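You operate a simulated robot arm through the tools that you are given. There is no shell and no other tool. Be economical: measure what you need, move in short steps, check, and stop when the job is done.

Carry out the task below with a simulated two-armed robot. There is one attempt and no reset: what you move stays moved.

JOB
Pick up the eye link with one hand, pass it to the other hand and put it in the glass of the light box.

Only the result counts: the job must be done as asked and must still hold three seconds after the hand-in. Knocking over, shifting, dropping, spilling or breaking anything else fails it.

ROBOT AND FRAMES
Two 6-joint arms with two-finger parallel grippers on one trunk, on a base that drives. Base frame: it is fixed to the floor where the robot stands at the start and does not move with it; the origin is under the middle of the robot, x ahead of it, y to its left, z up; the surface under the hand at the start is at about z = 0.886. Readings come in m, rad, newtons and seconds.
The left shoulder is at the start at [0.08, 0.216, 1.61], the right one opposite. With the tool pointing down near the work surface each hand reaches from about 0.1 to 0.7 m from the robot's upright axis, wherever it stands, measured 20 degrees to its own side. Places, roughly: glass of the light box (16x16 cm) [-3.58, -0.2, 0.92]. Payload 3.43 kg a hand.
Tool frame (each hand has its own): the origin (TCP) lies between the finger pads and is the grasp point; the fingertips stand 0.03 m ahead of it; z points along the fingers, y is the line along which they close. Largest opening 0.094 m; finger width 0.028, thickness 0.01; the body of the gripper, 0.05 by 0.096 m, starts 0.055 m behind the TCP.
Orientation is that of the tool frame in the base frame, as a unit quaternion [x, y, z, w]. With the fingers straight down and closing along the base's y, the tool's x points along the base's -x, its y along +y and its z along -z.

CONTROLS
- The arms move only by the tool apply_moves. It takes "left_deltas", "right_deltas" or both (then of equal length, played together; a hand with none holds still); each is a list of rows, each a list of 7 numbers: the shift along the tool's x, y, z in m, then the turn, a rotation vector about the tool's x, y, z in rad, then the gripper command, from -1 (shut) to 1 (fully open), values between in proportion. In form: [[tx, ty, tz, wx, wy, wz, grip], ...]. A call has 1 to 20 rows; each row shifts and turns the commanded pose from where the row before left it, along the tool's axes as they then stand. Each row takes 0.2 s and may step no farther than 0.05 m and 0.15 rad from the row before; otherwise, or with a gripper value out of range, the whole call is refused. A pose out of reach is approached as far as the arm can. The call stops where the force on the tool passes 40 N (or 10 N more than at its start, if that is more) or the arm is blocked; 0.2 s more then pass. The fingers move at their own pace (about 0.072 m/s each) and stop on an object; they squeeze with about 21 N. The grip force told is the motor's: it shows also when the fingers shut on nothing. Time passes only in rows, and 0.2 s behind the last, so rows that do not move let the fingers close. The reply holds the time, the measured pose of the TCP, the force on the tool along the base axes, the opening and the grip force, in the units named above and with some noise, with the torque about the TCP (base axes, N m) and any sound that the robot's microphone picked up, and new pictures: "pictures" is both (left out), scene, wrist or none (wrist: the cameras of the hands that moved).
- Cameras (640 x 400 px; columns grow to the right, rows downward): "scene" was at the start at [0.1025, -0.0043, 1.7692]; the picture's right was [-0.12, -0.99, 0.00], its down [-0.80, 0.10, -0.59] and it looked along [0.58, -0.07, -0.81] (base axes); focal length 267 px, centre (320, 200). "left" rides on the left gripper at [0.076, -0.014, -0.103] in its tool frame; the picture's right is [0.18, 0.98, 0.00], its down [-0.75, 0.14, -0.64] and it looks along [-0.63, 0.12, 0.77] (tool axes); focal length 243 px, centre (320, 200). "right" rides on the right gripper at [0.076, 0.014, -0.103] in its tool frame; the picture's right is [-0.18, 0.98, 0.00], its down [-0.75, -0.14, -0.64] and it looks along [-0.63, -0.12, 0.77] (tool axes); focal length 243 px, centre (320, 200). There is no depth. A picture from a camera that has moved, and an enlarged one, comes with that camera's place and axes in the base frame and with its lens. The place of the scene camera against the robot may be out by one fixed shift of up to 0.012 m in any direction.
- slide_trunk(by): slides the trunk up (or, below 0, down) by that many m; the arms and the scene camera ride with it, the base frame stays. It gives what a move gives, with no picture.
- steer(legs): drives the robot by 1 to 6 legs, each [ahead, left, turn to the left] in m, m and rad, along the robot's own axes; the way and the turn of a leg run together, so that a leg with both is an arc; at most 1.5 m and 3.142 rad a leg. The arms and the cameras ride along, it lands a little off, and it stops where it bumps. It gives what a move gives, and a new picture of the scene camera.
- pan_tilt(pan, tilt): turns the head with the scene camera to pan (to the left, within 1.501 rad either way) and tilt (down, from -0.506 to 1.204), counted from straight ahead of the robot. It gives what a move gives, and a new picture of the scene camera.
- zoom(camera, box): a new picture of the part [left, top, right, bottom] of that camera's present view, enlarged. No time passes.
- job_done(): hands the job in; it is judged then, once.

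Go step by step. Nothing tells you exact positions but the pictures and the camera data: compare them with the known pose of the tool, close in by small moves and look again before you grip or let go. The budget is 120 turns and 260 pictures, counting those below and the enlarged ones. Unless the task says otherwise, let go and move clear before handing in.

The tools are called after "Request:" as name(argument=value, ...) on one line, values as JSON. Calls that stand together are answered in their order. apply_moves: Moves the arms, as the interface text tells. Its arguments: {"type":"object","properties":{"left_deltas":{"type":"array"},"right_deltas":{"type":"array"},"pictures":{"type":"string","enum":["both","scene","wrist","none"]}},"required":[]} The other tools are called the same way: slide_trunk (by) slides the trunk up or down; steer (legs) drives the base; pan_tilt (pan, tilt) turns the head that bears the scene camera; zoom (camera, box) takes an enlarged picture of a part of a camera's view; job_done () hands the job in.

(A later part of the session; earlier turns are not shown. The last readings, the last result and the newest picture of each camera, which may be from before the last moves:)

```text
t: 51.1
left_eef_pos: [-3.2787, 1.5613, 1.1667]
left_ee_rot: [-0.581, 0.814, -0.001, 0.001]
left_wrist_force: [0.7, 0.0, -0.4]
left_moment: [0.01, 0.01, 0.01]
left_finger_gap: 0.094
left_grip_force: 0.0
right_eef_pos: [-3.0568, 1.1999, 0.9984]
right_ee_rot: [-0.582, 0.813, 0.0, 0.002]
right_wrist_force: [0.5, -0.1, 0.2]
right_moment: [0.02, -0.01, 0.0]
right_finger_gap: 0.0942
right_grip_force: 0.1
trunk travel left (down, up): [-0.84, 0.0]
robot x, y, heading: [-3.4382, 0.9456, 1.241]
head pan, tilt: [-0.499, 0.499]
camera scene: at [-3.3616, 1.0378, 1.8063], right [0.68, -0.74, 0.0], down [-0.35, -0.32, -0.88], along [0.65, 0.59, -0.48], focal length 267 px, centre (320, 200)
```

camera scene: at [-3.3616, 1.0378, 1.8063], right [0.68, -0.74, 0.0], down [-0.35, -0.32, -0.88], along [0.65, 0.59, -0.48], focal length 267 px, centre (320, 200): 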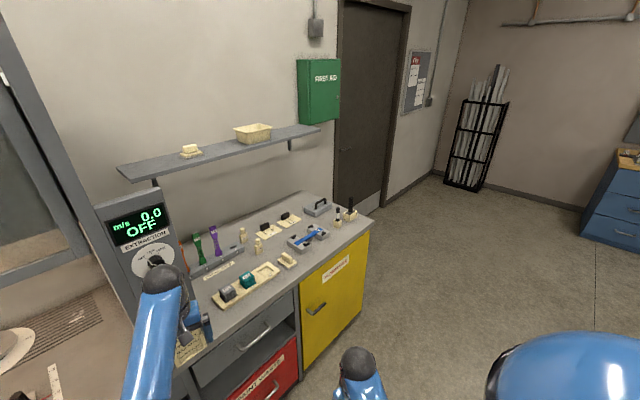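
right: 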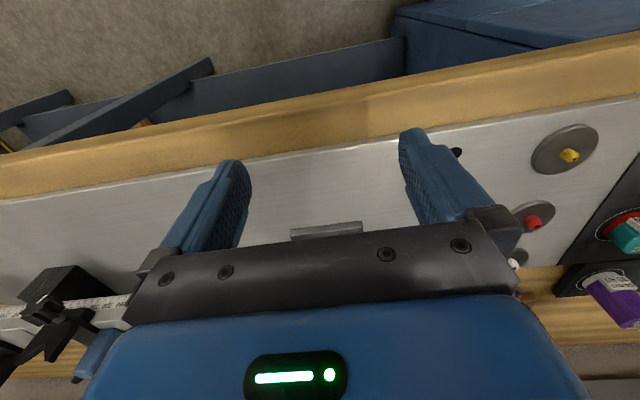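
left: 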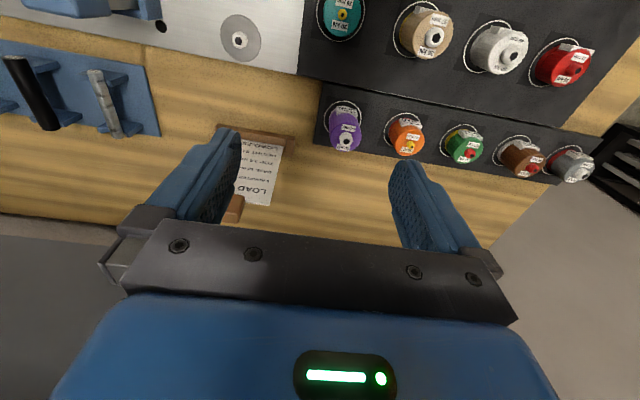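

Only hood and paint-prep gear is here. I'll drive back round through the middle corridor to look at the rear stations (racks, benches).

Request:
steer(legs=[[0, 0, -1.4], [0, 0, -1.4], [0, 1.3, 0], [0, 1.25, 0], [1.5, 0, 0], [0.7, 0, 0]])

Request:
pan_tilt(pan=-1.0, tilt=0.5)

Request:
pan_tilt(pan=0.0, tilt=0.4)

```text
t: 80.7
left_eef_pos: [-0.8005, -1.8285, 1.1681]
left_ee_rot: [0.697, 0.717, 0.0, 0.001]
left_wrist_force: [-0.3, 0.3, -0.9]
left_moment: [0.01, -0.04, 0.02]
left_finger_gap: 0.0942
left_grip_force: 0.0
right_eef_pos: [-1.1357, -1.571, 0.9998]
right_ee_rot: [0.697, 0.717, -0.003, -0.001]
right_wrist_force: [-0.4, 0.0, 0.5]
right_moment: [0.0, 0.04, -0.04]
right_finger_gap: 0.0941
right_grip_force: 0.0
trunk travel left (down, up): [-0.84, 0.0]
robot x, y, heading: [-0.8663, -1.1965, -1.547]
head pan, tilt: [-0.499, 0.499]
camera scene: at [-0.9094, -1.301, 1.8065], right [-0.89, 0.45, 0.0], down [0.22, 0.42, -0.88], along [-0.4, -0.78, -0.48], focal length 267 px, centre (320, 200)
```

scene: 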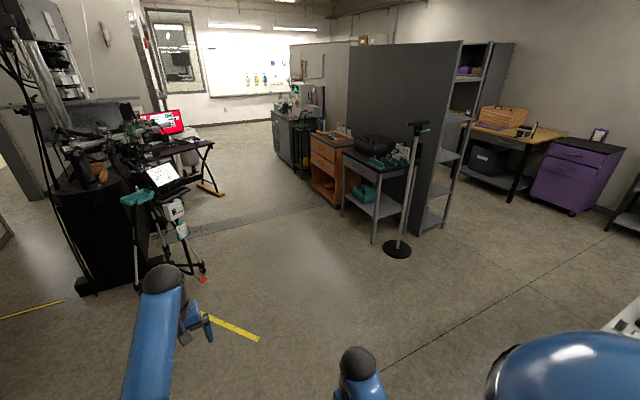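

```text
t: 81.7
left_eef_pos: [-0.8018, -1.8332, 1.168]
left_ee_rot: [0.697, 0.717, 0.0, 0.0]
left_wrist_force: [0.2, -0.1, -0.5]
left_moment: [0.0, -0.02, -0.01]
left_finger_gap: 0.0943
left_grip_force: 0.1
right_eef_pos: [-1.1363, -1.5726, 1.0006]
right_ee_rot: [0.697, 0.717, -0.002, -0.001]
right_wrist_force: [-0.4, 0.3, -1.0]
right_moment: [0.05, 0.05, -0.02]
right_finger_gap: 0.0939
right_grip_force: 0.1
trunk travel left (down, up): [-0.84, 0.0]
robot x, y, heading: [-0.8732, -1.1991, -1.535]
head pan, tilt: [-1.0, 0.499]
camera scene: at [-0.9431, -1.2747, 1.8062], right [-0.56, 0.83, 0.0], down [0.4, 0.27, -0.88], along [-0.73, -0.49, -0.48], focal length 267 px, centre (320, 200)
```

scene: 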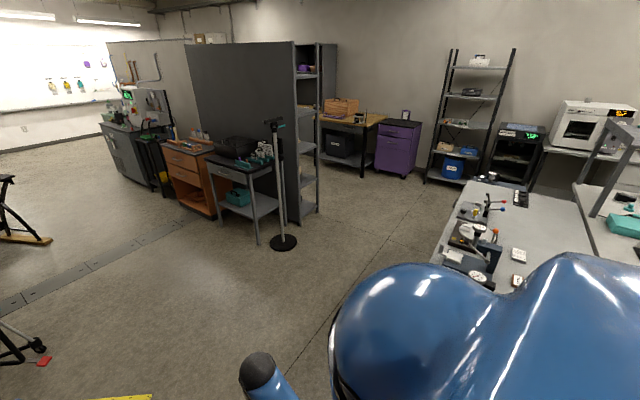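

```text
t: 82.9
left_eef_pos: [-0.8005, -1.8301, 1.1669]
left_ee_rot: [0.697, 0.717, 0.0, 0.0]
left_wrist_force: [-0.4, 0.5, 0.0]
left_moment: [-0.02, -0.05, 0.02]
left_finger_gap: 0.0941
left_grip_force: 0.1
right_eef_pos: [-1.1355, -1.5722, 1.0003]
right_ee_rot: [0.697, 0.717, -0.002, 0.0]
right_wrist_force: [-0.3, 0.1, 0.3]
right_moment: [0.01, 0.0, -0.03]
right_finger_gap: 0.0941
right_grip_force: 0.1
trunk travel left (down, up): [-0.84, 0.0]
robot x, y, heading: [-0.8678, -1.1943, -1.543]
head pan, tilt: [0.0, 0.4]
camera scene: at [-0.8654, -1.3153, 1.8154], right [-1.0, -0.03, 0.0], down [-0.01, 0.39, -0.92], along [0.02, -0.92, -0.39], focal length 267 px, centre (320, 200)
```

scene: 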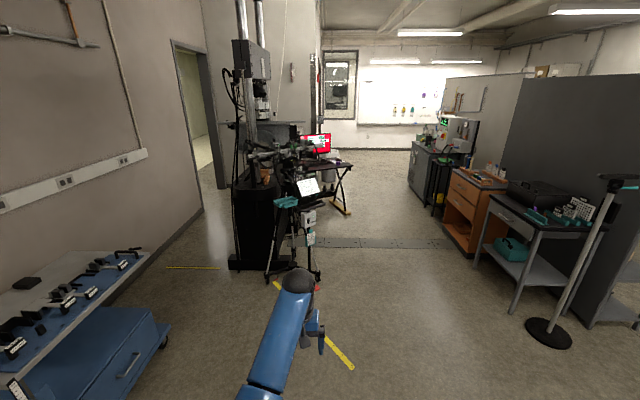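

I'll enlarge the test machine, the grey/orange benches, the trolley and the rear shelves from here.

Request:
zoom(camera="scene", box=[220, 100, 360, 240])

Request:
zoom(camera="scene", box=[420, 100, 640, 260])

Request:
zoom(camera="scene", box=[0, 240, 160, 370])

Request:
pan_tilt(pan=-1.0, tilt=0.5)

Request:
zoom(camera="scene", box=[290, 80, 480, 200])

Request:
zoom(camera="scene", box=[430, 170, 560, 290])

```text
2.86 times, centred on (290, 170) of scene
camera zoom: at [-0.8654, -1.3153, 1.8154], right [-1.0, -0.03, 0.0], down [-0.01, 0.39, -0.92], along [0.02, -0.92, -0.39], focal length 763 px, centre (406, 286)
```

zoom: 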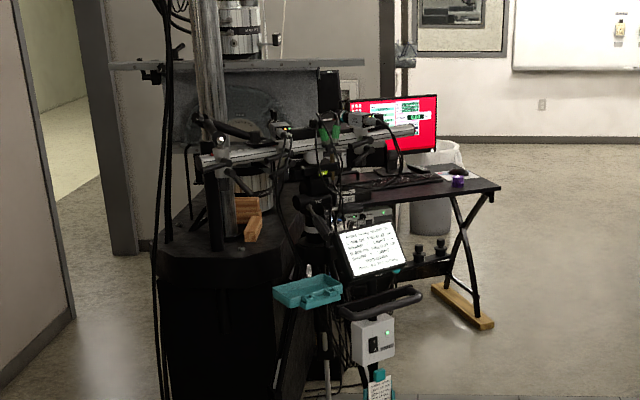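

```text
2.50 times, centred on (530, 180) of scene
camera zoom: at [-0.8654, -1.3153, 1.8154], right [-1.0, -0.03, 0.0], down [-0.01, 0.39, -0.92], along [0.02, -0.92, -0.39], focal length 668 px, centre (-205, 250)
```

zoom: 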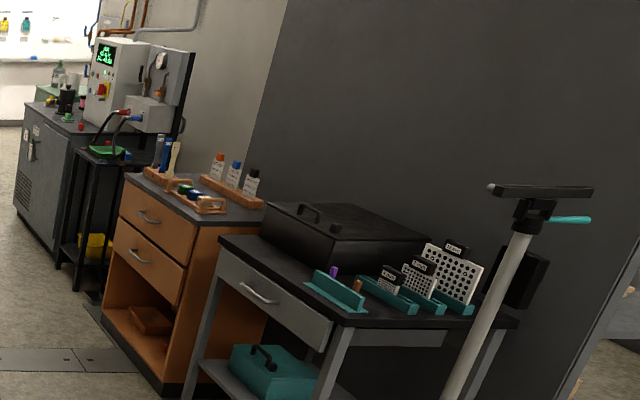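

```text
3.08 times, centred on (80, 305) of scene
camera zoom: at [-0.8654, -1.3153, 1.8154], right [-1.0, -0.03, 0.0], down [-0.01, 0.39, -0.92], along [0.02, -0.92, -0.39], focal length 822 px, centre (1058, -123)
```

zoom: 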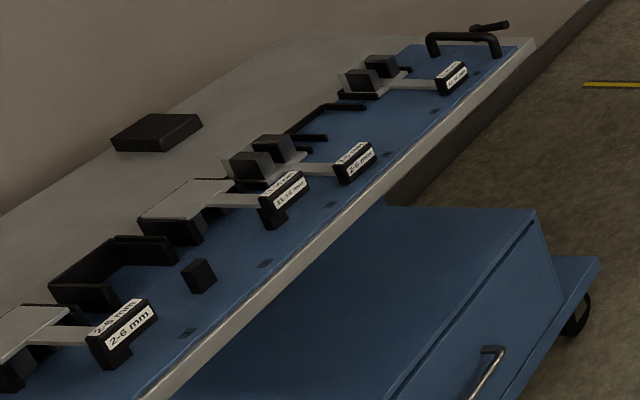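

```text
t: 84.2
left_eef_pos: [-0.8002, -1.8311, 1.1678]
left_ee_rot: [0.697, 0.717, 0.0, 0.0]
left_wrist_force: [0.6, 0.1, 0.1]
left_moment: [0.02, -0.02, 0.02]
left_finger_gap: 0.0939
left_grip_force: 0.0
right_eef_pos: [-1.1369, -1.5725, 1.0]
right_ee_rot: [0.697, 0.717, -0.002, 0.0]
right_wrist_force: [-0.1, 0.2, -0.6]
right_moment: [0.0, 0.0, 0.01]
right_finger_gap: 0.0942
right_grip_force: 0.0
trunk travel left (down, up): [-0.84, 0.0]
robot x, y, heading: [-0.8647, -1.1921, -1.542]
head pan, tilt: [-1.0, 0.499]
camera scene: at [-0.9431, -1.2738, 1.8063], right [-0.56, 0.83, 0.0], down [0.4, 0.27, -0.88], along [-0.73, -0.49, -0.48], focal length 267 px, centre (320, 200)
```

scene: 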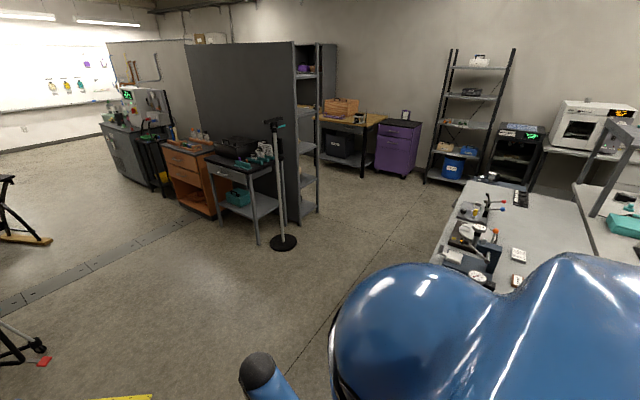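

```text
3.33 times, centred on (385, 140) of scene
camera zoom: at [-0.9431, -1.2738, 1.8063], right [-0.56, 0.83, 0.0], down [0.4, 0.27, -0.88], along [-0.73, -0.49, -0.48], focal length 890 px, centre (103, 400)
```

zoom: 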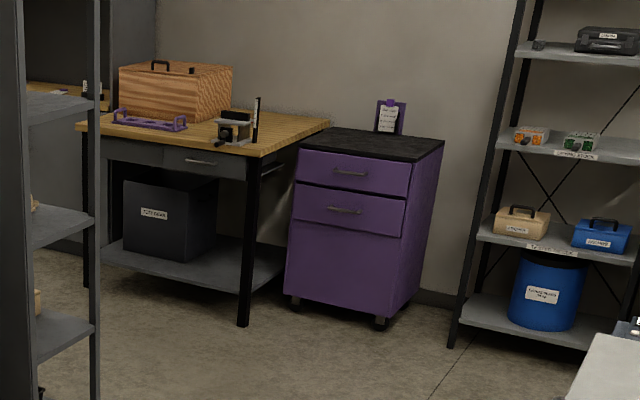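

```text
3.33 times, centred on (495, 230) of scene
camera zoom: at [-0.9431, -1.2738, 1.8063], right [-0.56, 0.83, 0.0], down [0.4, 0.27, -0.88], along [-0.73, -0.49, -0.48], focal length 890 px, centre (-263, 100)
```

zoom: 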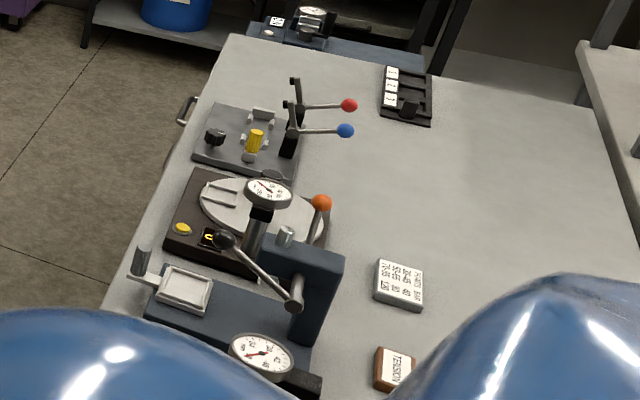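

Nothing certain yet. I'll drive into the rear aisle (y≈-2.05), facing -x, to see the open shelves and benches there.

Request:
steer(legs=[[0.85, 0, 0], [0, 0, -1.57], [1.3, 0, 0]])

Request:
pan_tilt(pan=0.6, tilt=0.45)

Request:
pan_tilt(pan=1.4, tilt=0.55)

Request:
pan_tilt(pan=-0.8, tilt=0.6)

Request:
pan_tilt(pan=0.0, tilt=0.3)

```text
t: 98.7
left_eef_pos: [-2.7801, -2.1551, 1.1683]
left_ee_rot: [1.0, 0.014, 0.0, 0.0]
left_wrist_force: [0.4, -0.6, -0.6]
left_moment: [-0.05, 0.01, -0.02]
left_finger_gap: 0.0938
left_grip_force: 0.0
right_eef_pos: [-2.5223, -1.8198, 1.0005]
right_ee_rot: [1.0, 0.015, -0.001, -0.002]
right_wrist_force: [-0.7, 0.1, 0.1]
right_moment: [0.02, -0.02, -0.01]
right_finger_gap: 0.0938
right_grip_force: 0.1
trunk travel left (down, up): [-0.84, 0.0]
robot x, y, heading: [-2.1498, -2.0849, -3.113]
head pan, tilt: [-1.0, 0.499]
camera scene: at [-2.2282, -2.007, 1.8064], right [0.83, 0.56, 0.0], down [0.27, -0.4, -0.88], along [-0.5, 0.72, -0.48], focal length 267 px, centre (320, 200)
```

scene: 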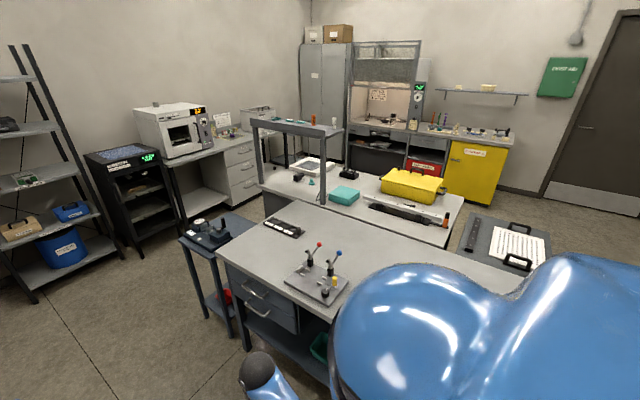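

```text
t: 100.4
left_eef_pos: [-2.7824, -2.1548, 1.1667]
left_ee_rot: [1.0, 0.014, 0.0, 0.0]
left_wrist_force: [-0.5, 0.2, 0.4]
left_moment: [0.0, -0.02, -0.02]
left_finger_gap: 0.094
left_grip_force: 0.0
right_eef_pos: [-2.5218, -1.819, 1.0004]
right_ee_rot: [1.0, 0.016, -0.001, -0.002]
right_wrist_force: [0.6, -0.1, -0.8]
right_moment: [0.03, 0.05, 0.04]
right_finger_gap: 0.0939
right_grip_force: 0.1
trunk travel left (down, up): [-0.84, 0.0]
robot x, y, heading: [-2.1466, -2.0857, -3.122]
head pan, tilt: [0.6, 0.45]
camera scene: at [-2.2528, -2.1362, 1.8107], right [-0.59, 0.81, 0.0], down [0.35, 0.26, -0.9], along [-0.73, -0.53, -0.44], focal length 267 px, centre (320, 200)
```

scene: 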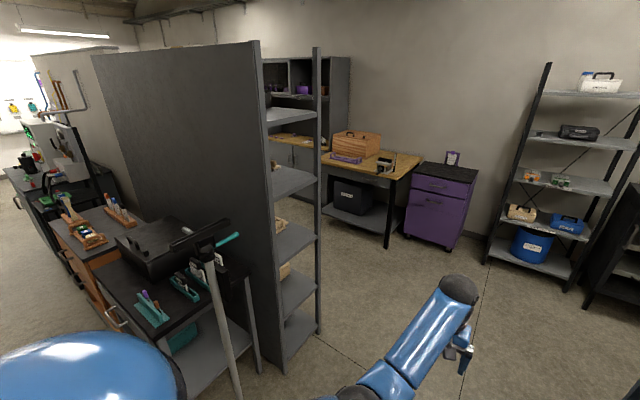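

```text
t: 101.5
left_eef_pos: [-2.7811, -2.1558, 1.1663]
left_ee_rot: [1.0, 0.015, -0.001, 0.0]
left_wrist_force: [0.4, 0.6, 0.7]
left_moment: [0.0, -0.02, 0.03]
left_finger_gap: 0.0941
left_grip_force: 0.0
right_eef_pos: [-2.5231, -1.8193, 1.0011]
right_ee_rot: [1.0, 0.014, -0.001, -0.002]
right_wrist_force: [-0.2, 0.0, 0.5]
right_moment: [-0.04, 0.02, -0.03]
right_finger_gap: 0.0939
right_grip_force: 0.1
trunk travel left (down, up): [-0.84, 0.0]
robot x, y, heading: [-2.1483, -2.0834, -3.119]
head pan, tilt: [1.4, 0.55]
camera scene: at [-2.191, -2.1711, 1.8017], right [-0.99, 0.14, 0.0], down [0.07, 0.52, -0.85], along [-0.12, -0.84, -0.52], focal length 267 px, centre (320, 200)
```

scene: 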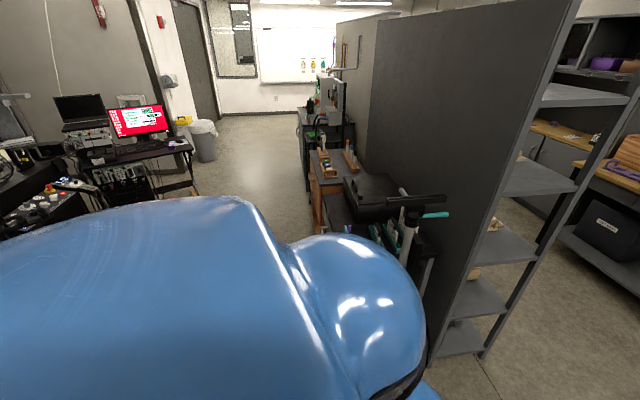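

```text
t: 103.6
left_eef_pos: [-2.7814, -2.1544, 1.167]
left_ee_rot: [1.0, 0.014, 0.0, 0.0]
left_wrist_force: [0.4, -0.6, -0.9]
left_moment: [0.02, 0.04, 0.03]
left_finger_gap: 0.0939
left_grip_force: 0.1
right_eef_pos: [-2.5235, -1.8184, 1.0001]
right_ee_rot: [1.0, 0.015, -0.001, -0.002]
right_wrist_force: [-0.5, -0.3, 0.0]
right_moment: [0.02, -0.01, 0.02]
right_finger_gap: 0.0938
right_grip_force: 0.1
trunk travel left (down, up): [-0.84, 0.0]
robot x, y, heading: [-2.1478, -2.0884, -3.114]
head pan, tilt: [-0.799, 0.6]
camera scene: at [-2.2417, -2.0206, 1.7972], right [0.7, 0.72, 0.0], down [0.41, -0.39, -0.82], along [-0.59, 0.57, -0.57], focal length 267 px, centre (320, 200)
```

scene: 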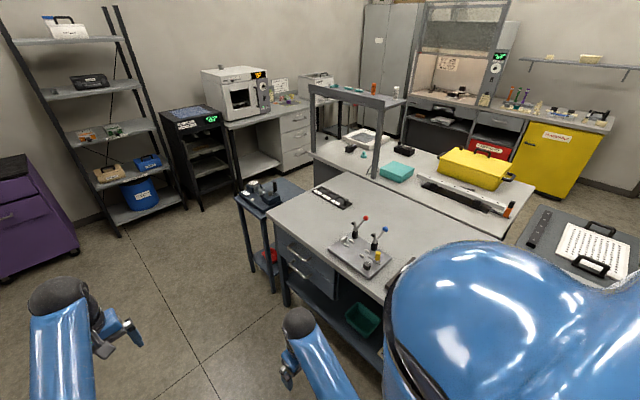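

```text
t: 104.7
left_eef_pos: [-2.7825, -2.1555, 1.1669]
left_ee_rot: [1.0, 0.013, 0.0, 0.001]
left_wrist_force: [-0.6, -1.1, 0.0]
left_moment: [-0.02, -0.01, 0.01]
left_finger_gap: 0.094
left_grip_force: 0.0
right_eef_pos: [-2.5241, -1.8185, 0.9996]
right_ee_rot: [1.0, 0.015, -0.001, -0.002]
right_wrist_force: [-0.6, 0.1, 0.1]
right_moment: [0.0, 0.01, -0.02]
right_finger_gap: 0.094
right_grip_force: 0.0
trunk travel left (down, up): [-0.84, 0.0]
robot x, y, heading: [-2.1465, -2.0844, -3.114]
head pan, tilt: [0.0, 0.3]
camera scene: at [-2.2717, -2.0847, 1.8246], right [-0.03, 1.0, 0.0], down [0.3, 0.01, -0.96], along [-0.95, -0.03, -0.3], focal length 267 px, centre (320, 200)
```

scene: 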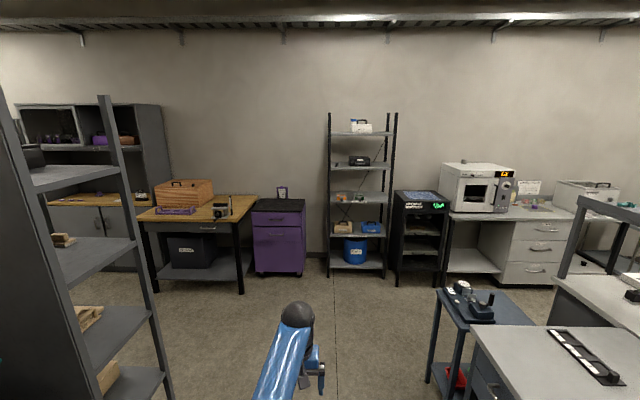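

Request:
zoom(camera="scene", box=[0, 80, 300, 270])

Request:
zoom(camera="scene", box=[310, 105, 460, 275])

Request:
zoom(camera="scene", box=[430, 260, 640, 400])

Request:
pan_tilt(pan=1.0, tilt=0.75)

Request:
zoom(camera="scene", box=[100, 60, 420, 260])

```text
2.11 times, centred on (150, 175) of scene
camera zoom: at [-2.2717, -2.0847, 1.8246], right [-0.03, 1.0, 0.0], down [0.3, 0.01, -0.96], along [-0.95, -0.03, -0.3], focal length 562 px, centre (678, 253)
```

zoom: 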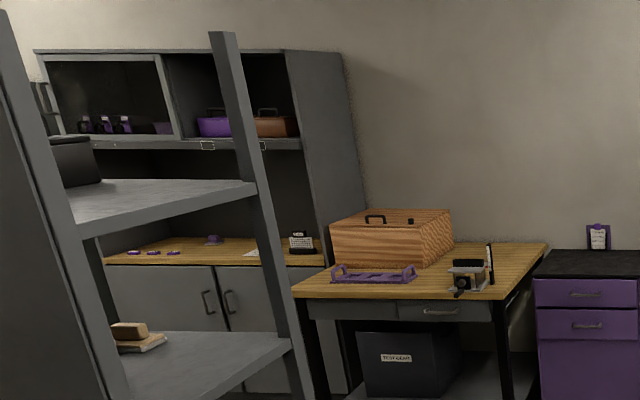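

```text
2.35 times, centred on (385, 190) of scene
camera zoom: at [-2.2717, -2.0847, 1.8246], right [-0.03, 1.0, 0.0], down [0.3, 0.01, -0.96], along [-0.95, -0.03, -0.3], focal length 628 px, centre (167, 224)
```

zoom: 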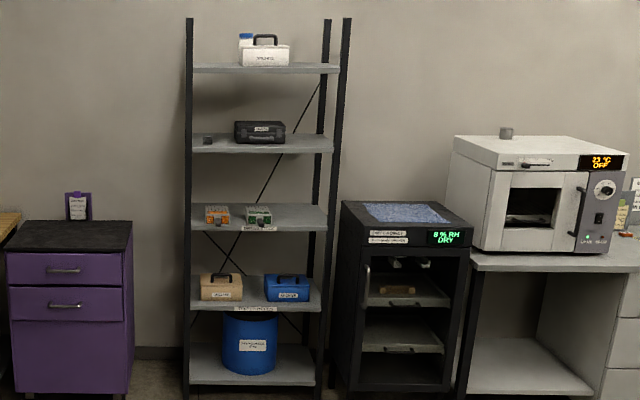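

```text
2.86 times, centred on (535, 330) of scene
camera zoom: at [-2.2717, -2.0847, 1.8246], right [-0.03, 1.0, 0.0], down [0.3, 0.01, -0.96], along [-0.95, -0.03, -0.3], focal length 763 px, centre (-294, -171)
```

zoom: 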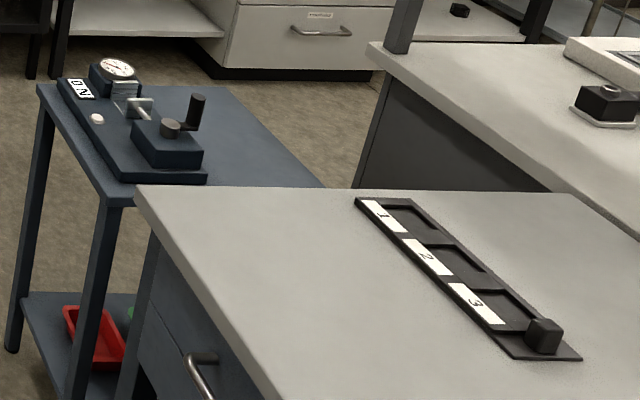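

```text
t: 106.0
left_eef_pos: [-2.783, -2.1552, 1.1652]
left_ee_rot: [1.0, 0.015, 0.0, 0.0]
left_wrist_force: [-0.1, 0.0, -0.4]
left_moment: [-0.03, -0.02, 0.02]
left_finger_gap: 0.094
left_grip_force: 0.1
right_eef_pos: [-2.523, -1.8192, 0.9989]
right_ee_rot: [1.0, 0.014, -0.001, -0.002]
right_wrist_force: [0.2, -0.3, -0.1]
right_moment: [0.0, -0.01, 0.05]
right_finger_gap: 0.0938
right_grip_force: 0.1
trunk travel left (down, up): [-0.84, 0.0]
robot x, y, heading: [-2.1444, -2.0879, -3.114]
head pan, tilt: [1.0, 0.75]
camera scene: at [-2.221, -2.1531, 1.7844], right [-0.86, 0.52, 0.0], down [0.35, 0.58, -0.73], along [-0.38, -0.63, -0.68], focal length 267 px, centre (320, 200)
```

scene: 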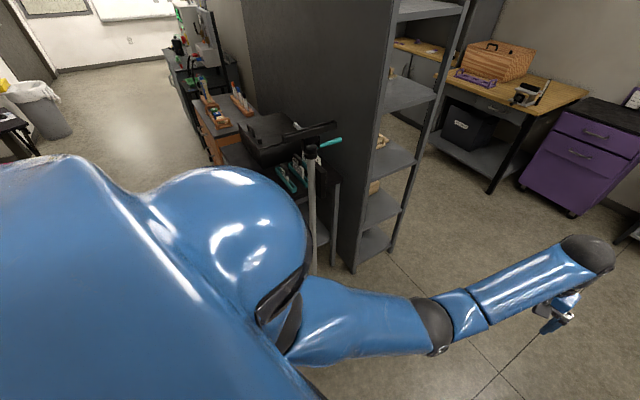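

```text
2.00 times, centred on (260, 160) of scene
camera zoom: at [-2.221, -2.1531, 1.7844], right [-0.86, 0.52, 0.0], down [0.35, 0.58, -0.73], along [-0.38, -0.63, -0.68], focal length 534 px, centre (440, 280)
```

zoom: 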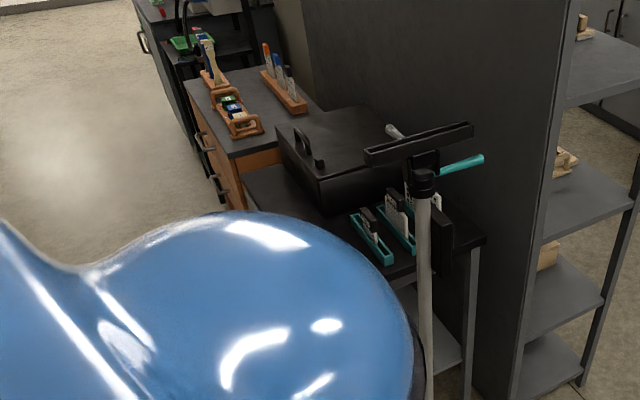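

Still no eye-shaped part in sight. I'll back out and go toward the far section (test machine, orange bench, whiteboard).

Request:
steer(legs=[[-0.65, 0, 0], [0, 0, 1.57], [0.9, 0, 0]])

Request:
pan_tilt(pan=-0.7, tilt=0.55)

Request:
pan_tilt(pan=0.6, tilt=0.4)

Request:
pan_tilt(pan=0.0, tilt=0.2)

```text
t: 117.7
left_eef_pos: [-1.464, -3.6067, 1.1675]
left_ee_rot: [0.71, 0.704, 0.0, 0.001]
left_wrist_force: [0.8, 0.3, 0.1]
left_moment: [0.0, -0.01, 0.0]
left_finger_gap: 0.0944
left_grip_force: 0.0
right_eef_pos: [-1.7879, -3.3357, 0.9998]
right_ee_rot: [0.71, 0.704, -0.003, -0.001]
right_wrist_force: [-0.3, 0.1, 0.5]
right_moment: [-0.02, 0.0, 0.03]
right_finger_gap: 0.0942
right_grip_force: 0.1
trunk travel left (down, up): [-0.84, 0.0]
robot x, y, heading: [-1.5055, -2.9731, -1.582]
head pan, tilt: [1.0, 0.75]
camera scene: at [-1.4381, -3.0407, 1.7844], right [-0.55, -0.84, 0.0], down [-0.57, 0.37, -0.73], along [0.61, -0.4, -0.68], focal length 267 px, centre (320, 200)
```

scene: 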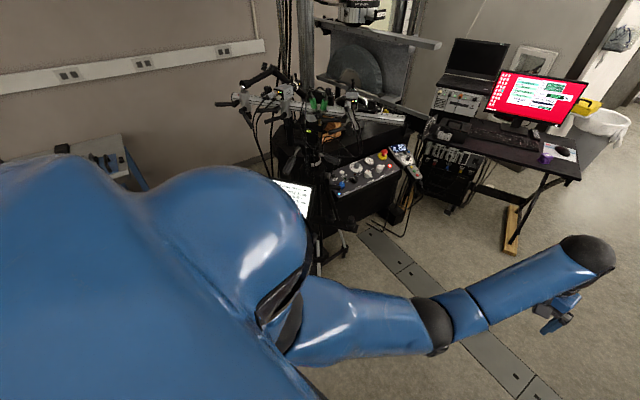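

```text
t: 119.4
left_eef_pos: [-1.4628, -3.6087, 1.1676]
left_ee_rot: [0.71, 0.704, 0.001, 0.0]
left_wrist_force: [-0.8, 0.5, 0.7]
left_moment: [-0.01, -0.03, 0.03]
left_finger_gap: 0.0939
left_grip_force: 0.0
right_eef_pos: [-1.7886, -3.3368, 0.9997]
right_ee_rot: [0.71, 0.704, -0.002, -0.001]
right_wrist_force: [-0.5, -0.1, -0.3]
right_moment: [-0.03, 0.02, 0.02]
right_finger_gap: 0.0942
right_grip_force: 0.0
trunk travel left (down, up): [-0.84, 0.0]
robot x, y, heading: [-1.5099, -2.9696, -1.581]
head pan, tilt: [-0.7, 0.55]
camera scene: at [-1.5659, -3.0657, 1.8017], right [-0.76, 0.65, 0.0], down [0.34, 0.4, -0.85], along [-0.55, -0.65, -0.52], focal length 267 px, centre (320, 200)
```

scene: 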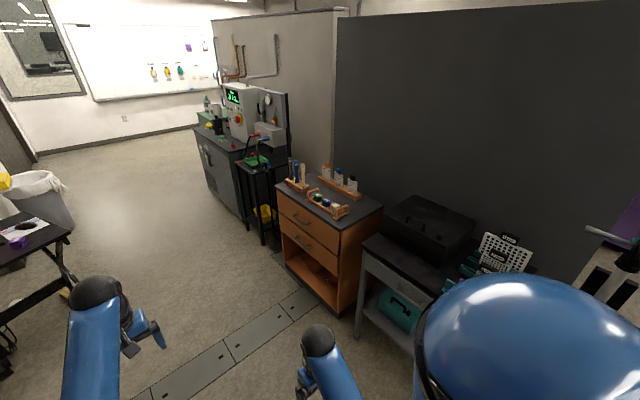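

```text
t: 120.9
left_eef_pos: [-1.4629, -3.6079, 1.167]
left_ee_rot: [0.71, 0.704, 0.0, 0.0]
left_wrist_force: [0.9, 0.1, -0.2]
left_moment: [0.01, -0.02, 0.01]
left_finger_gap: 0.0943
left_grip_force: 0.2
right_eef_pos: [-1.7883, -3.3363, 1.0004]
right_ee_rot: [0.71, 0.705, -0.002, -0.001]
right_wrist_force: [0.0, 0.1, 0.0]
right_moment: [0.01, -0.01, 0.01]
right_finger_gap: 0.0939
right_grip_force: 0.1
trunk travel left (down, up): [-0.84, 0.0]
robot x, y, heading: [-1.5078, -2.9699, -1.581]
head pan, tilt: [0.6, 0.4]
camera scene: at [-1.4558, -3.0743, 1.8154], right [-0.83, -0.56, 0.0], down [-0.22, 0.32, -0.92], along [0.51, -0.77, -0.39], focal length 267 px, centre (320, 200)
```

scene: 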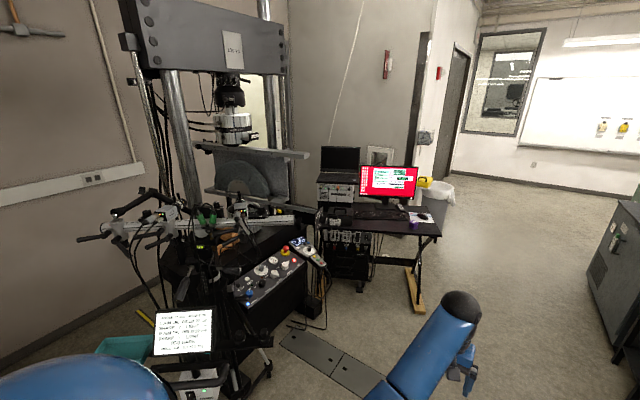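

```text
t: 121.9
left_eef_pos: [-1.4629, -3.608, 1.1673]
left_ee_rot: [0.709, 0.705, 0.0, 0.0]
left_wrist_force: [-0.1, -1.4, 0.0]
left_moment: [0.02, -0.03, 0.0]
left_finger_gap: 0.0941
left_grip_force: 0.0
right_eef_pos: [-1.7884, -3.3365, 1.0005]
right_ee_rot: [0.711, 0.704, -0.002, 0.0]
right_wrist_force: [0.3, 0.0, -0.2]
right_moment: [0.01, -0.01, 0.01]
right_finger_gap: 0.0936
right_grip_force: 0.0
trunk travel left (down, up): [-0.84, 0.0]
robot x, y, heading: [-1.5043, -2.9719, -1.58]
head pan, tilt: [0.0, 0.201]
camera scene: at [-1.5082, -3.0906, 1.8339], right [-1.0, 0.01, 0.0], down [0.0, 0.2, -0.98], along [-0.01, -0.98, -0.2], focal length 267 px, centre (320, 200)
```

scene: 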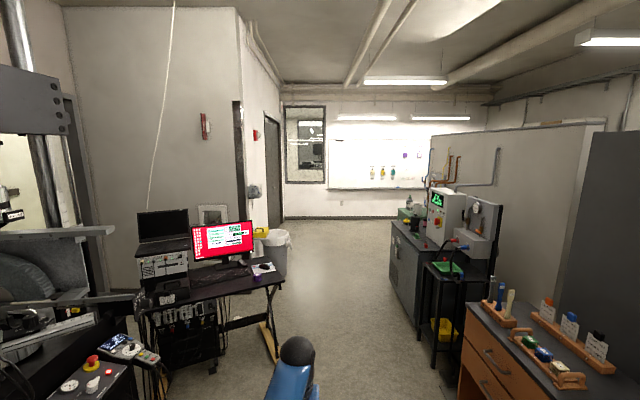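

Request:
zoom(camera="scene", box=[320, 110, 480, 220])

Request:
zoom(camera="scene", box=[390, 180, 640, 400])

Request:
pan_tilt(pan=0.6, tilt=0.5)

Request:
zoom(camera="scene", box=[80, 90, 320, 270])

Request:
zoom(camera="scene", box=[60, 230, 300, 390])

```text
3.64 times, centred on (400, 165) of scene
camera zoom: at [-1.5082, -3.0906, 1.8339], right [-1.0, 0.01, 0.0], down [0.0, 0.2, -0.98], along [-0.01, -0.98, -0.2], focal length 971 px, centre (29, 327)
```

zoom: 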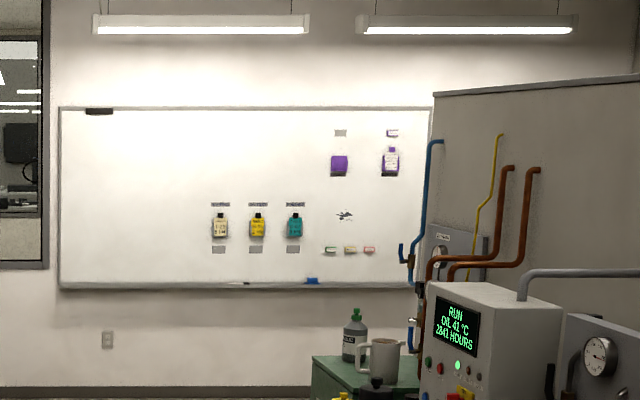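

```text
1.82 times, centred on (515, 290) of scene
camera zoom: at [-1.5082, -3.0906, 1.8339], right [-1.0, 0.01, 0.0], down [0.0, 0.2, -0.98], along [-0.01, -0.98, -0.2], focal length 486 px, centre (-34, 36)
```

zoom: 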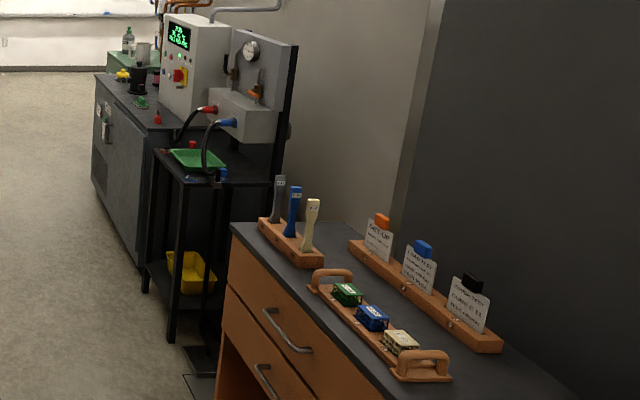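

```text
t: 122.9
left_eef_pos: [-1.4634, -3.6074, 1.1674]
left_ee_rot: [0.71, 0.704, 0.0, 0.0]
left_wrist_force: [0.3, 0.7, -0.3]
left_moment: [0.0, 0.0, 0.02]
left_finger_gap: 0.0942
left_grip_force: 0.0
right_eef_pos: [-1.7877, -3.3384, 0.9997]
right_ee_rot: [0.71, 0.704, -0.002, 0.0]
right_wrist_force: [0.2, -1.0, -0.3]
right_moment: [0.01, 0.01, 0.01]
right_finger_gap: 0.0941
right_grip_force: 0.1
trunk travel left (down, up): [-0.84, 0.0]
robot x, y, heading: [-1.5089, -2.9698, -1.573]
head pan, tilt: [0.6, 0.499]
camera scene: at [-1.4566, -3.0729, 1.8063], right [-0.83, -0.56, 0.0], down [-0.27, 0.4, -0.88], along [0.49, -0.73, -0.48], focal length 267 px, centre (320, 200)
```

scene: 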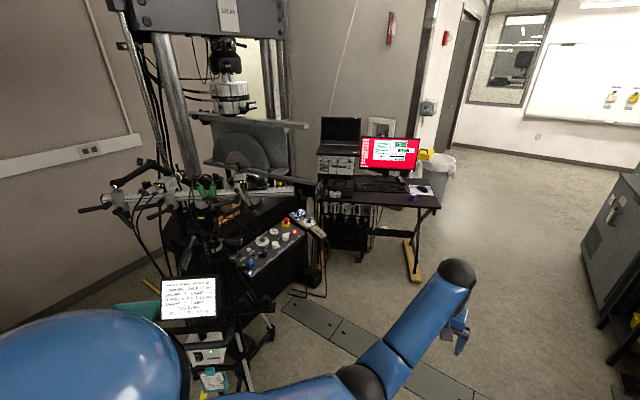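

```text
2.22 times, centred on (200, 180) of scene
camera zoom: at [-1.4566, -3.0729, 1.8063], right [-0.83, -0.56, 0.0], down [-0.27, 0.4, -0.88], along [0.49, -0.73, -0.48], focal length 593 px, centre (587, 244)
```

zoom: 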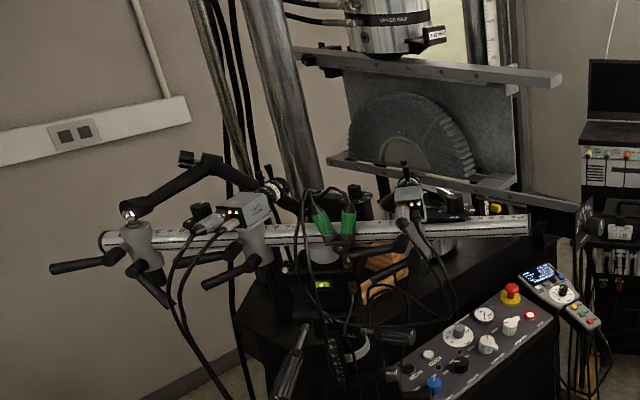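

```text
2.50 times, centred on (180, 310) of scene
camera zoom: at [-1.4566, -3.0729, 1.8063], right [-0.83, -0.56, 0.0], down [-0.27, 0.4, -0.88], along [0.49, -0.73, -0.48], focal length 668 px, centre (670, -75)
```

zoom: 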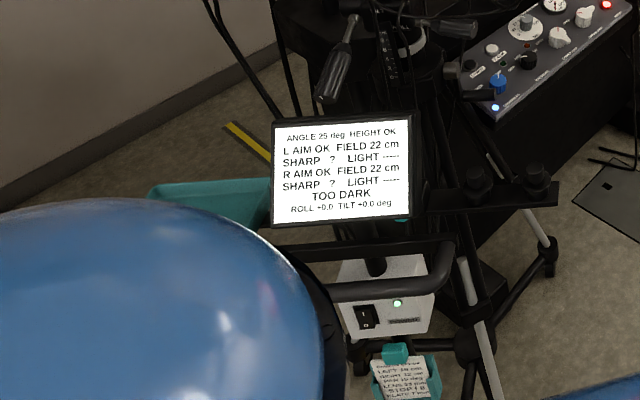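

No eye link at the far section either. The lower shelves of the island tables are still unchecked, so I'll turn to face them.

Request:
steer(legs=[[-0.3, 0, 0], [0, 0, -1.5], [0, 0, -1.0], [0, -0.3, 0]])

Request:
pan_tilt(pan=0.0, tilt=0.6)

Request:
zoom(camera="scene", box=[100, 50, 420, 250])

```text
t: 132.8
left_eef_pos: [-1.6715, -2.0154, 1.1666]
left_ee_rot: [0.889, -0.458, 0.001, -0.001]
left_wrist_force: [-0.3, 0.3, 0.2]
left_moment: [0.01, -0.05, 0.01]
left_finger_gap: 0.0939
left_grip_force: 0.1
right_eef_pos: [-1.2491, -2.0434, 0.9997]
right_ee_rot: [0.889, -0.457, 0.0, -0.002]
right_wrist_force: [-0.6, 0.2, 0.8]
right_moment: [0.03, -0.04, 0.03]
right_finger_gap: 0.0939
right_grip_force: 0.0
trunk travel left (down, up): [-0.84, 0.0]
robot x, y, heading: [-1.2602, -2.5022, 2.192]
head pan, tilt: [0.6, 0.499]
camera scene: at [-1.3654, -2.4443, 1.8061], right [0.34, 0.94, 0.0], down [0.45, -0.16, -0.88], along [-0.82, 0.3, -0.48], focal length 267 px, centre (320, 200)
```

scene: 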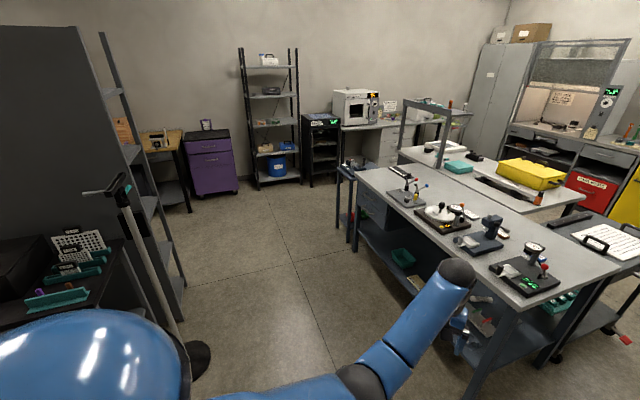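

```text
t: 133.8
left_eef_pos: [-1.6679, -2.0137, 1.167]
left_ee_rot: [0.889, -0.458, 0.0, 0.001]
left_wrist_force: [0.2, -0.3, 0.1]
left_moment: [0.04, 0.0, 0.01]
left_finger_gap: 0.0942
left_grip_force: 0.1
right_eef_pos: [-1.2442, -2.0414, 0.999]
right_ee_rot: [0.889, -0.458, -0.001, -0.001]
right_wrist_force: [0.6, -0.2, 0.9]
right_moment: [-0.02, 0.01, 0.02]
right_finger_gap: 0.0938
right_grip_force: 0.0
trunk travel left (down, up): [-0.84, 0.0]
robot x, y, heading: [-1.2573, -2.5034, 2.188]
head pan, tilt: [0.0, 0.6]
camera scene: at [-1.3265, -2.4001, 1.7972], right [0.81, 0.58, 0.0], down [0.33, -0.46, -0.82], along [-0.48, 0.67, -0.57], focal length 267 px, centre (320, 200)
```

scene: 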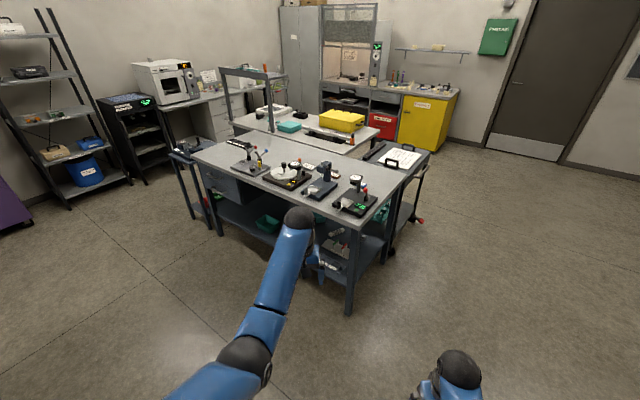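

```text
2.00 times, centred on (260, 150) of scene
camera zoom: at [-1.3265, -2.4001, 1.7972], right [0.81, 0.58, 0.0], down [0.33, -0.46, -0.82], along [-0.48, 0.67, -0.57], focal length 534 px, centre (440, 300)
```

zoom: 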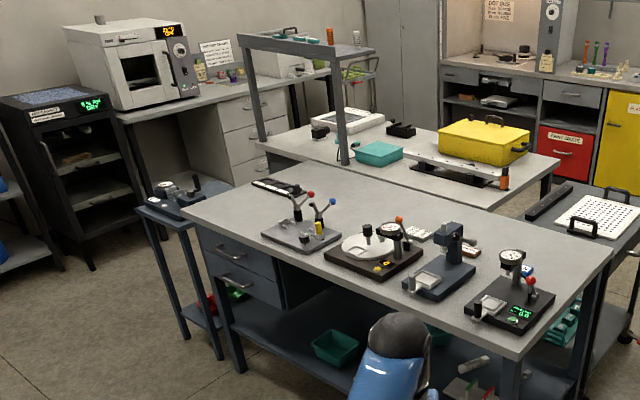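

Request:
zoom(camera="scene", box=[290, 200, 440, 300])

Request:
zoom(camera="scene", box=[200, 135, 400, 255])

Request:
zoom(camera="left", box=[0, 0, 640, 400])

```text
4.00 times, centred on (365, 250) of scene
camera zoom: at [-1.3265, -2.4001, 1.7972], right [0.81, 0.58, 0.0], down [0.33, -0.46, -0.82], along [-0.48, 0.67, -0.57], focal length 1068 px, centre (140, 0)
```

zoom: 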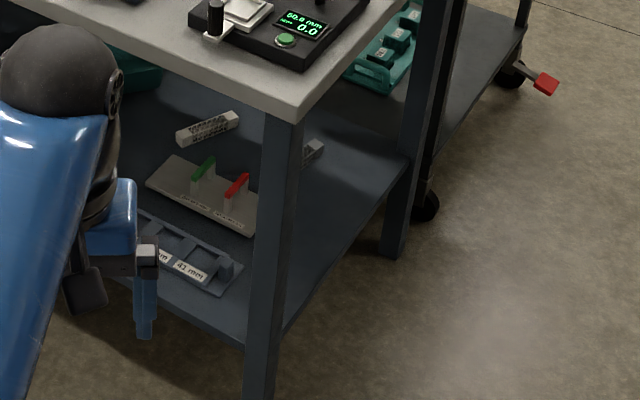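

```text
3.20 times, centred on (300, 195) of scene
camera zoom: at [-1.3265, -2.4001, 1.7972], right [0.81, 0.58, 0.0], down [0.33, -0.46, -0.82], along [-0.48, 0.67, -0.57], focal length 854 px, centre (384, 216)
```

zoom: 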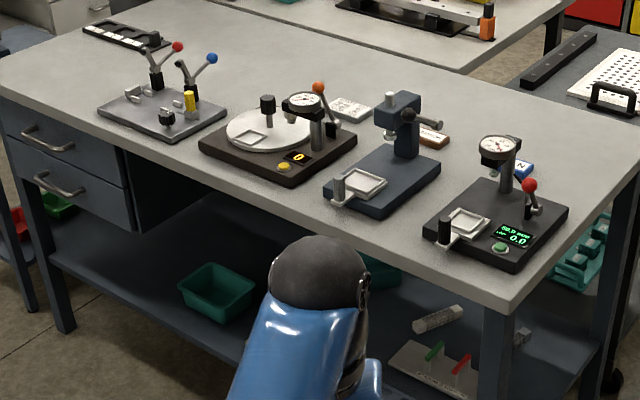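

```text
1.00 times, centred on (320, 200) of left (not enlarged: the box is as wide or as high as the picture)
camera zoom: at [-1.6118, -2.0655, 1.2698], right [-0.69, -0.72, 0.0], down [-0.55, 0.53, 0.64], along [-0.46, 0.44, -0.77], focal length 243 px, centre (320, 200)
```

zoom: 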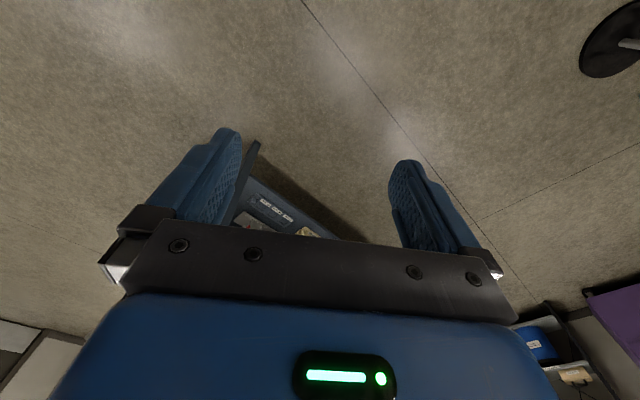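

The best candidate is the teal open-eye piece with a shank on the shelf above the packing table, at about (-3.68, -0.48, 1.37), right by the light box. I'll drive back to that side for a close look.

Request:
steer(legs=[[0, 0, 1.25], [0, 0, 1.25], [0, 0.4, 0], [-1.5, 0, 0], [-1.5, 0, 0], [-0.35, 0, 0]])

Request:
steer(legs=[[0, -1.4, 0], [0, -1.3, 0]])

Request:
pan_tilt(pan=0.0, tilt=0.5)

```text
t: 158.2
left_eef_pos: [-0.6567, 0.157, 1.1658]
left_ee_rot: [0.719, 0.695, 0.002, -0.001]
left_wrist_force: [0.6, 0.2, 1.0]
left_moment: [0.02, -0.01, 0.03]
left_finger_gap: 0.0941
left_grip_force: 0.0
right_eef_pos: [-0.9755, 0.4361, 0.9995]
right_ee_rot: [0.719, 0.695, -0.001, -0.001]
right_wrist_force: [0.3, 1.1, -0.1]
right_moment: [0.06, -0.02, 0.02]
right_finger_gap: 0.094
right_grip_force: 0.1
trunk travel left (down, up): [-0.84, 0.0]
robot x, y, heading: [-0.6841, 0.7999, -1.606]
head pan, tilt: [0.0, 0.6]
camera scene: at [-0.6899, 0.6787, 1.7968], right [-1.0, 0.03, 0.0], down [0.02, 0.57, -0.82], along [-0.03, -0.82, -0.57], focal length 267 px, centre (320, 200)
```

scene: 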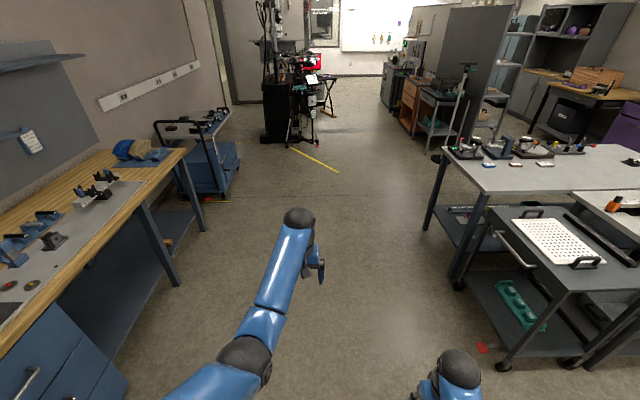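

```text
t: 171.2
left_eef_pos: [-3.352, 0.2828, 1.1665]
left_ee_rot: [0.731, 0.682, 0.0, 0.0]
left_wrist_force: [0.2, 0.0, -0.1]
left_moment: [0.01, 0.03, 0.01]
left_finger_gap: 0.0941
left_grip_force: 0.0
right_eef_pos: [-3.6606, 0.5746, 1.0001]
right_ee_rot: [0.731, 0.682, -0.001, -0.001]
right_wrist_force: [-0.1, -1.0, -0.9]
right_moment: [-0.01, 0.05, 0.01]
right_finger_gap: 0.0939
right_grip_force: 0.1
trunk travel left (down, up): [-0.84, 0.0]
robot x, y, heading: [-3.3568, 0.919, -1.644]
head pan, tilt: [0.0, 0.6]
camera scene: at [-3.3664, 0.8073, 1.7972], right [-1.0, 0.07, 0.0], down [0.04, 0.56, -0.82], along [-0.06, -0.82, -0.57], focal length 267 px, centre (320, 200)
```

scene: 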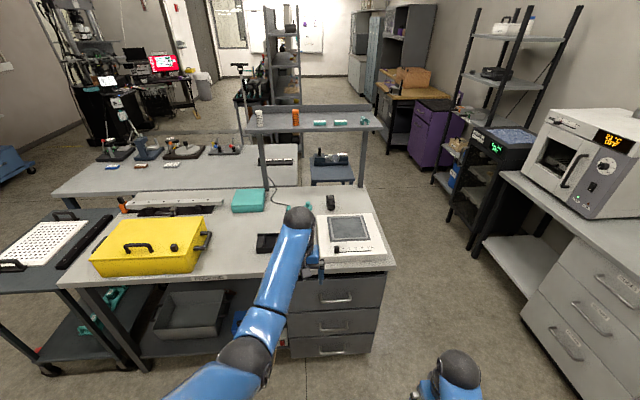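

```text
t: 171.9
left_eef_pos: [-3.3524, 0.2833, 1.1676]
left_ee_rot: [0.731, 0.682, 0.0, -0.001]
left_wrist_force: [-0.1, -0.1, 0.1]
left_moment: [0.03, -0.01, -0.01]
left_finger_gap: 0.0938
left_grip_force: 0.1
right_eef_pos: [-3.6614, 0.5733, 1.0]
right_ee_rot: [0.731, 0.682, -0.002, -0.001]
right_wrist_force: [0.4, 0.8, -0.5]
right_moment: [-0.01, 0.02, 0.0]
right_finger_gap: 0.0938
right_grip_force: 0.1
trunk travel left (down, up): [-0.84, 0.0]
robot x, y, heading: [-3.3596, 0.9229, -1.638]
head pan, tilt: [0.0, 0.499]
camera scene: at [-3.3673, 0.8048, 1.8063], right [-1.0, 0.07, 0.0], down [0.03, 0.48, -0.88], along [-0.06, -0.88, -0.48], focal length 267 px, centre (320, 200)
```

scene: 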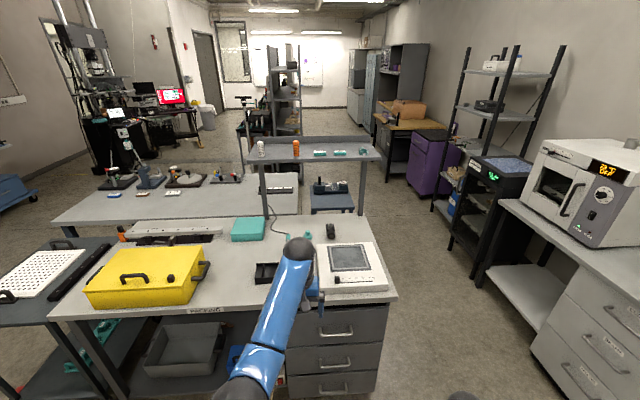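

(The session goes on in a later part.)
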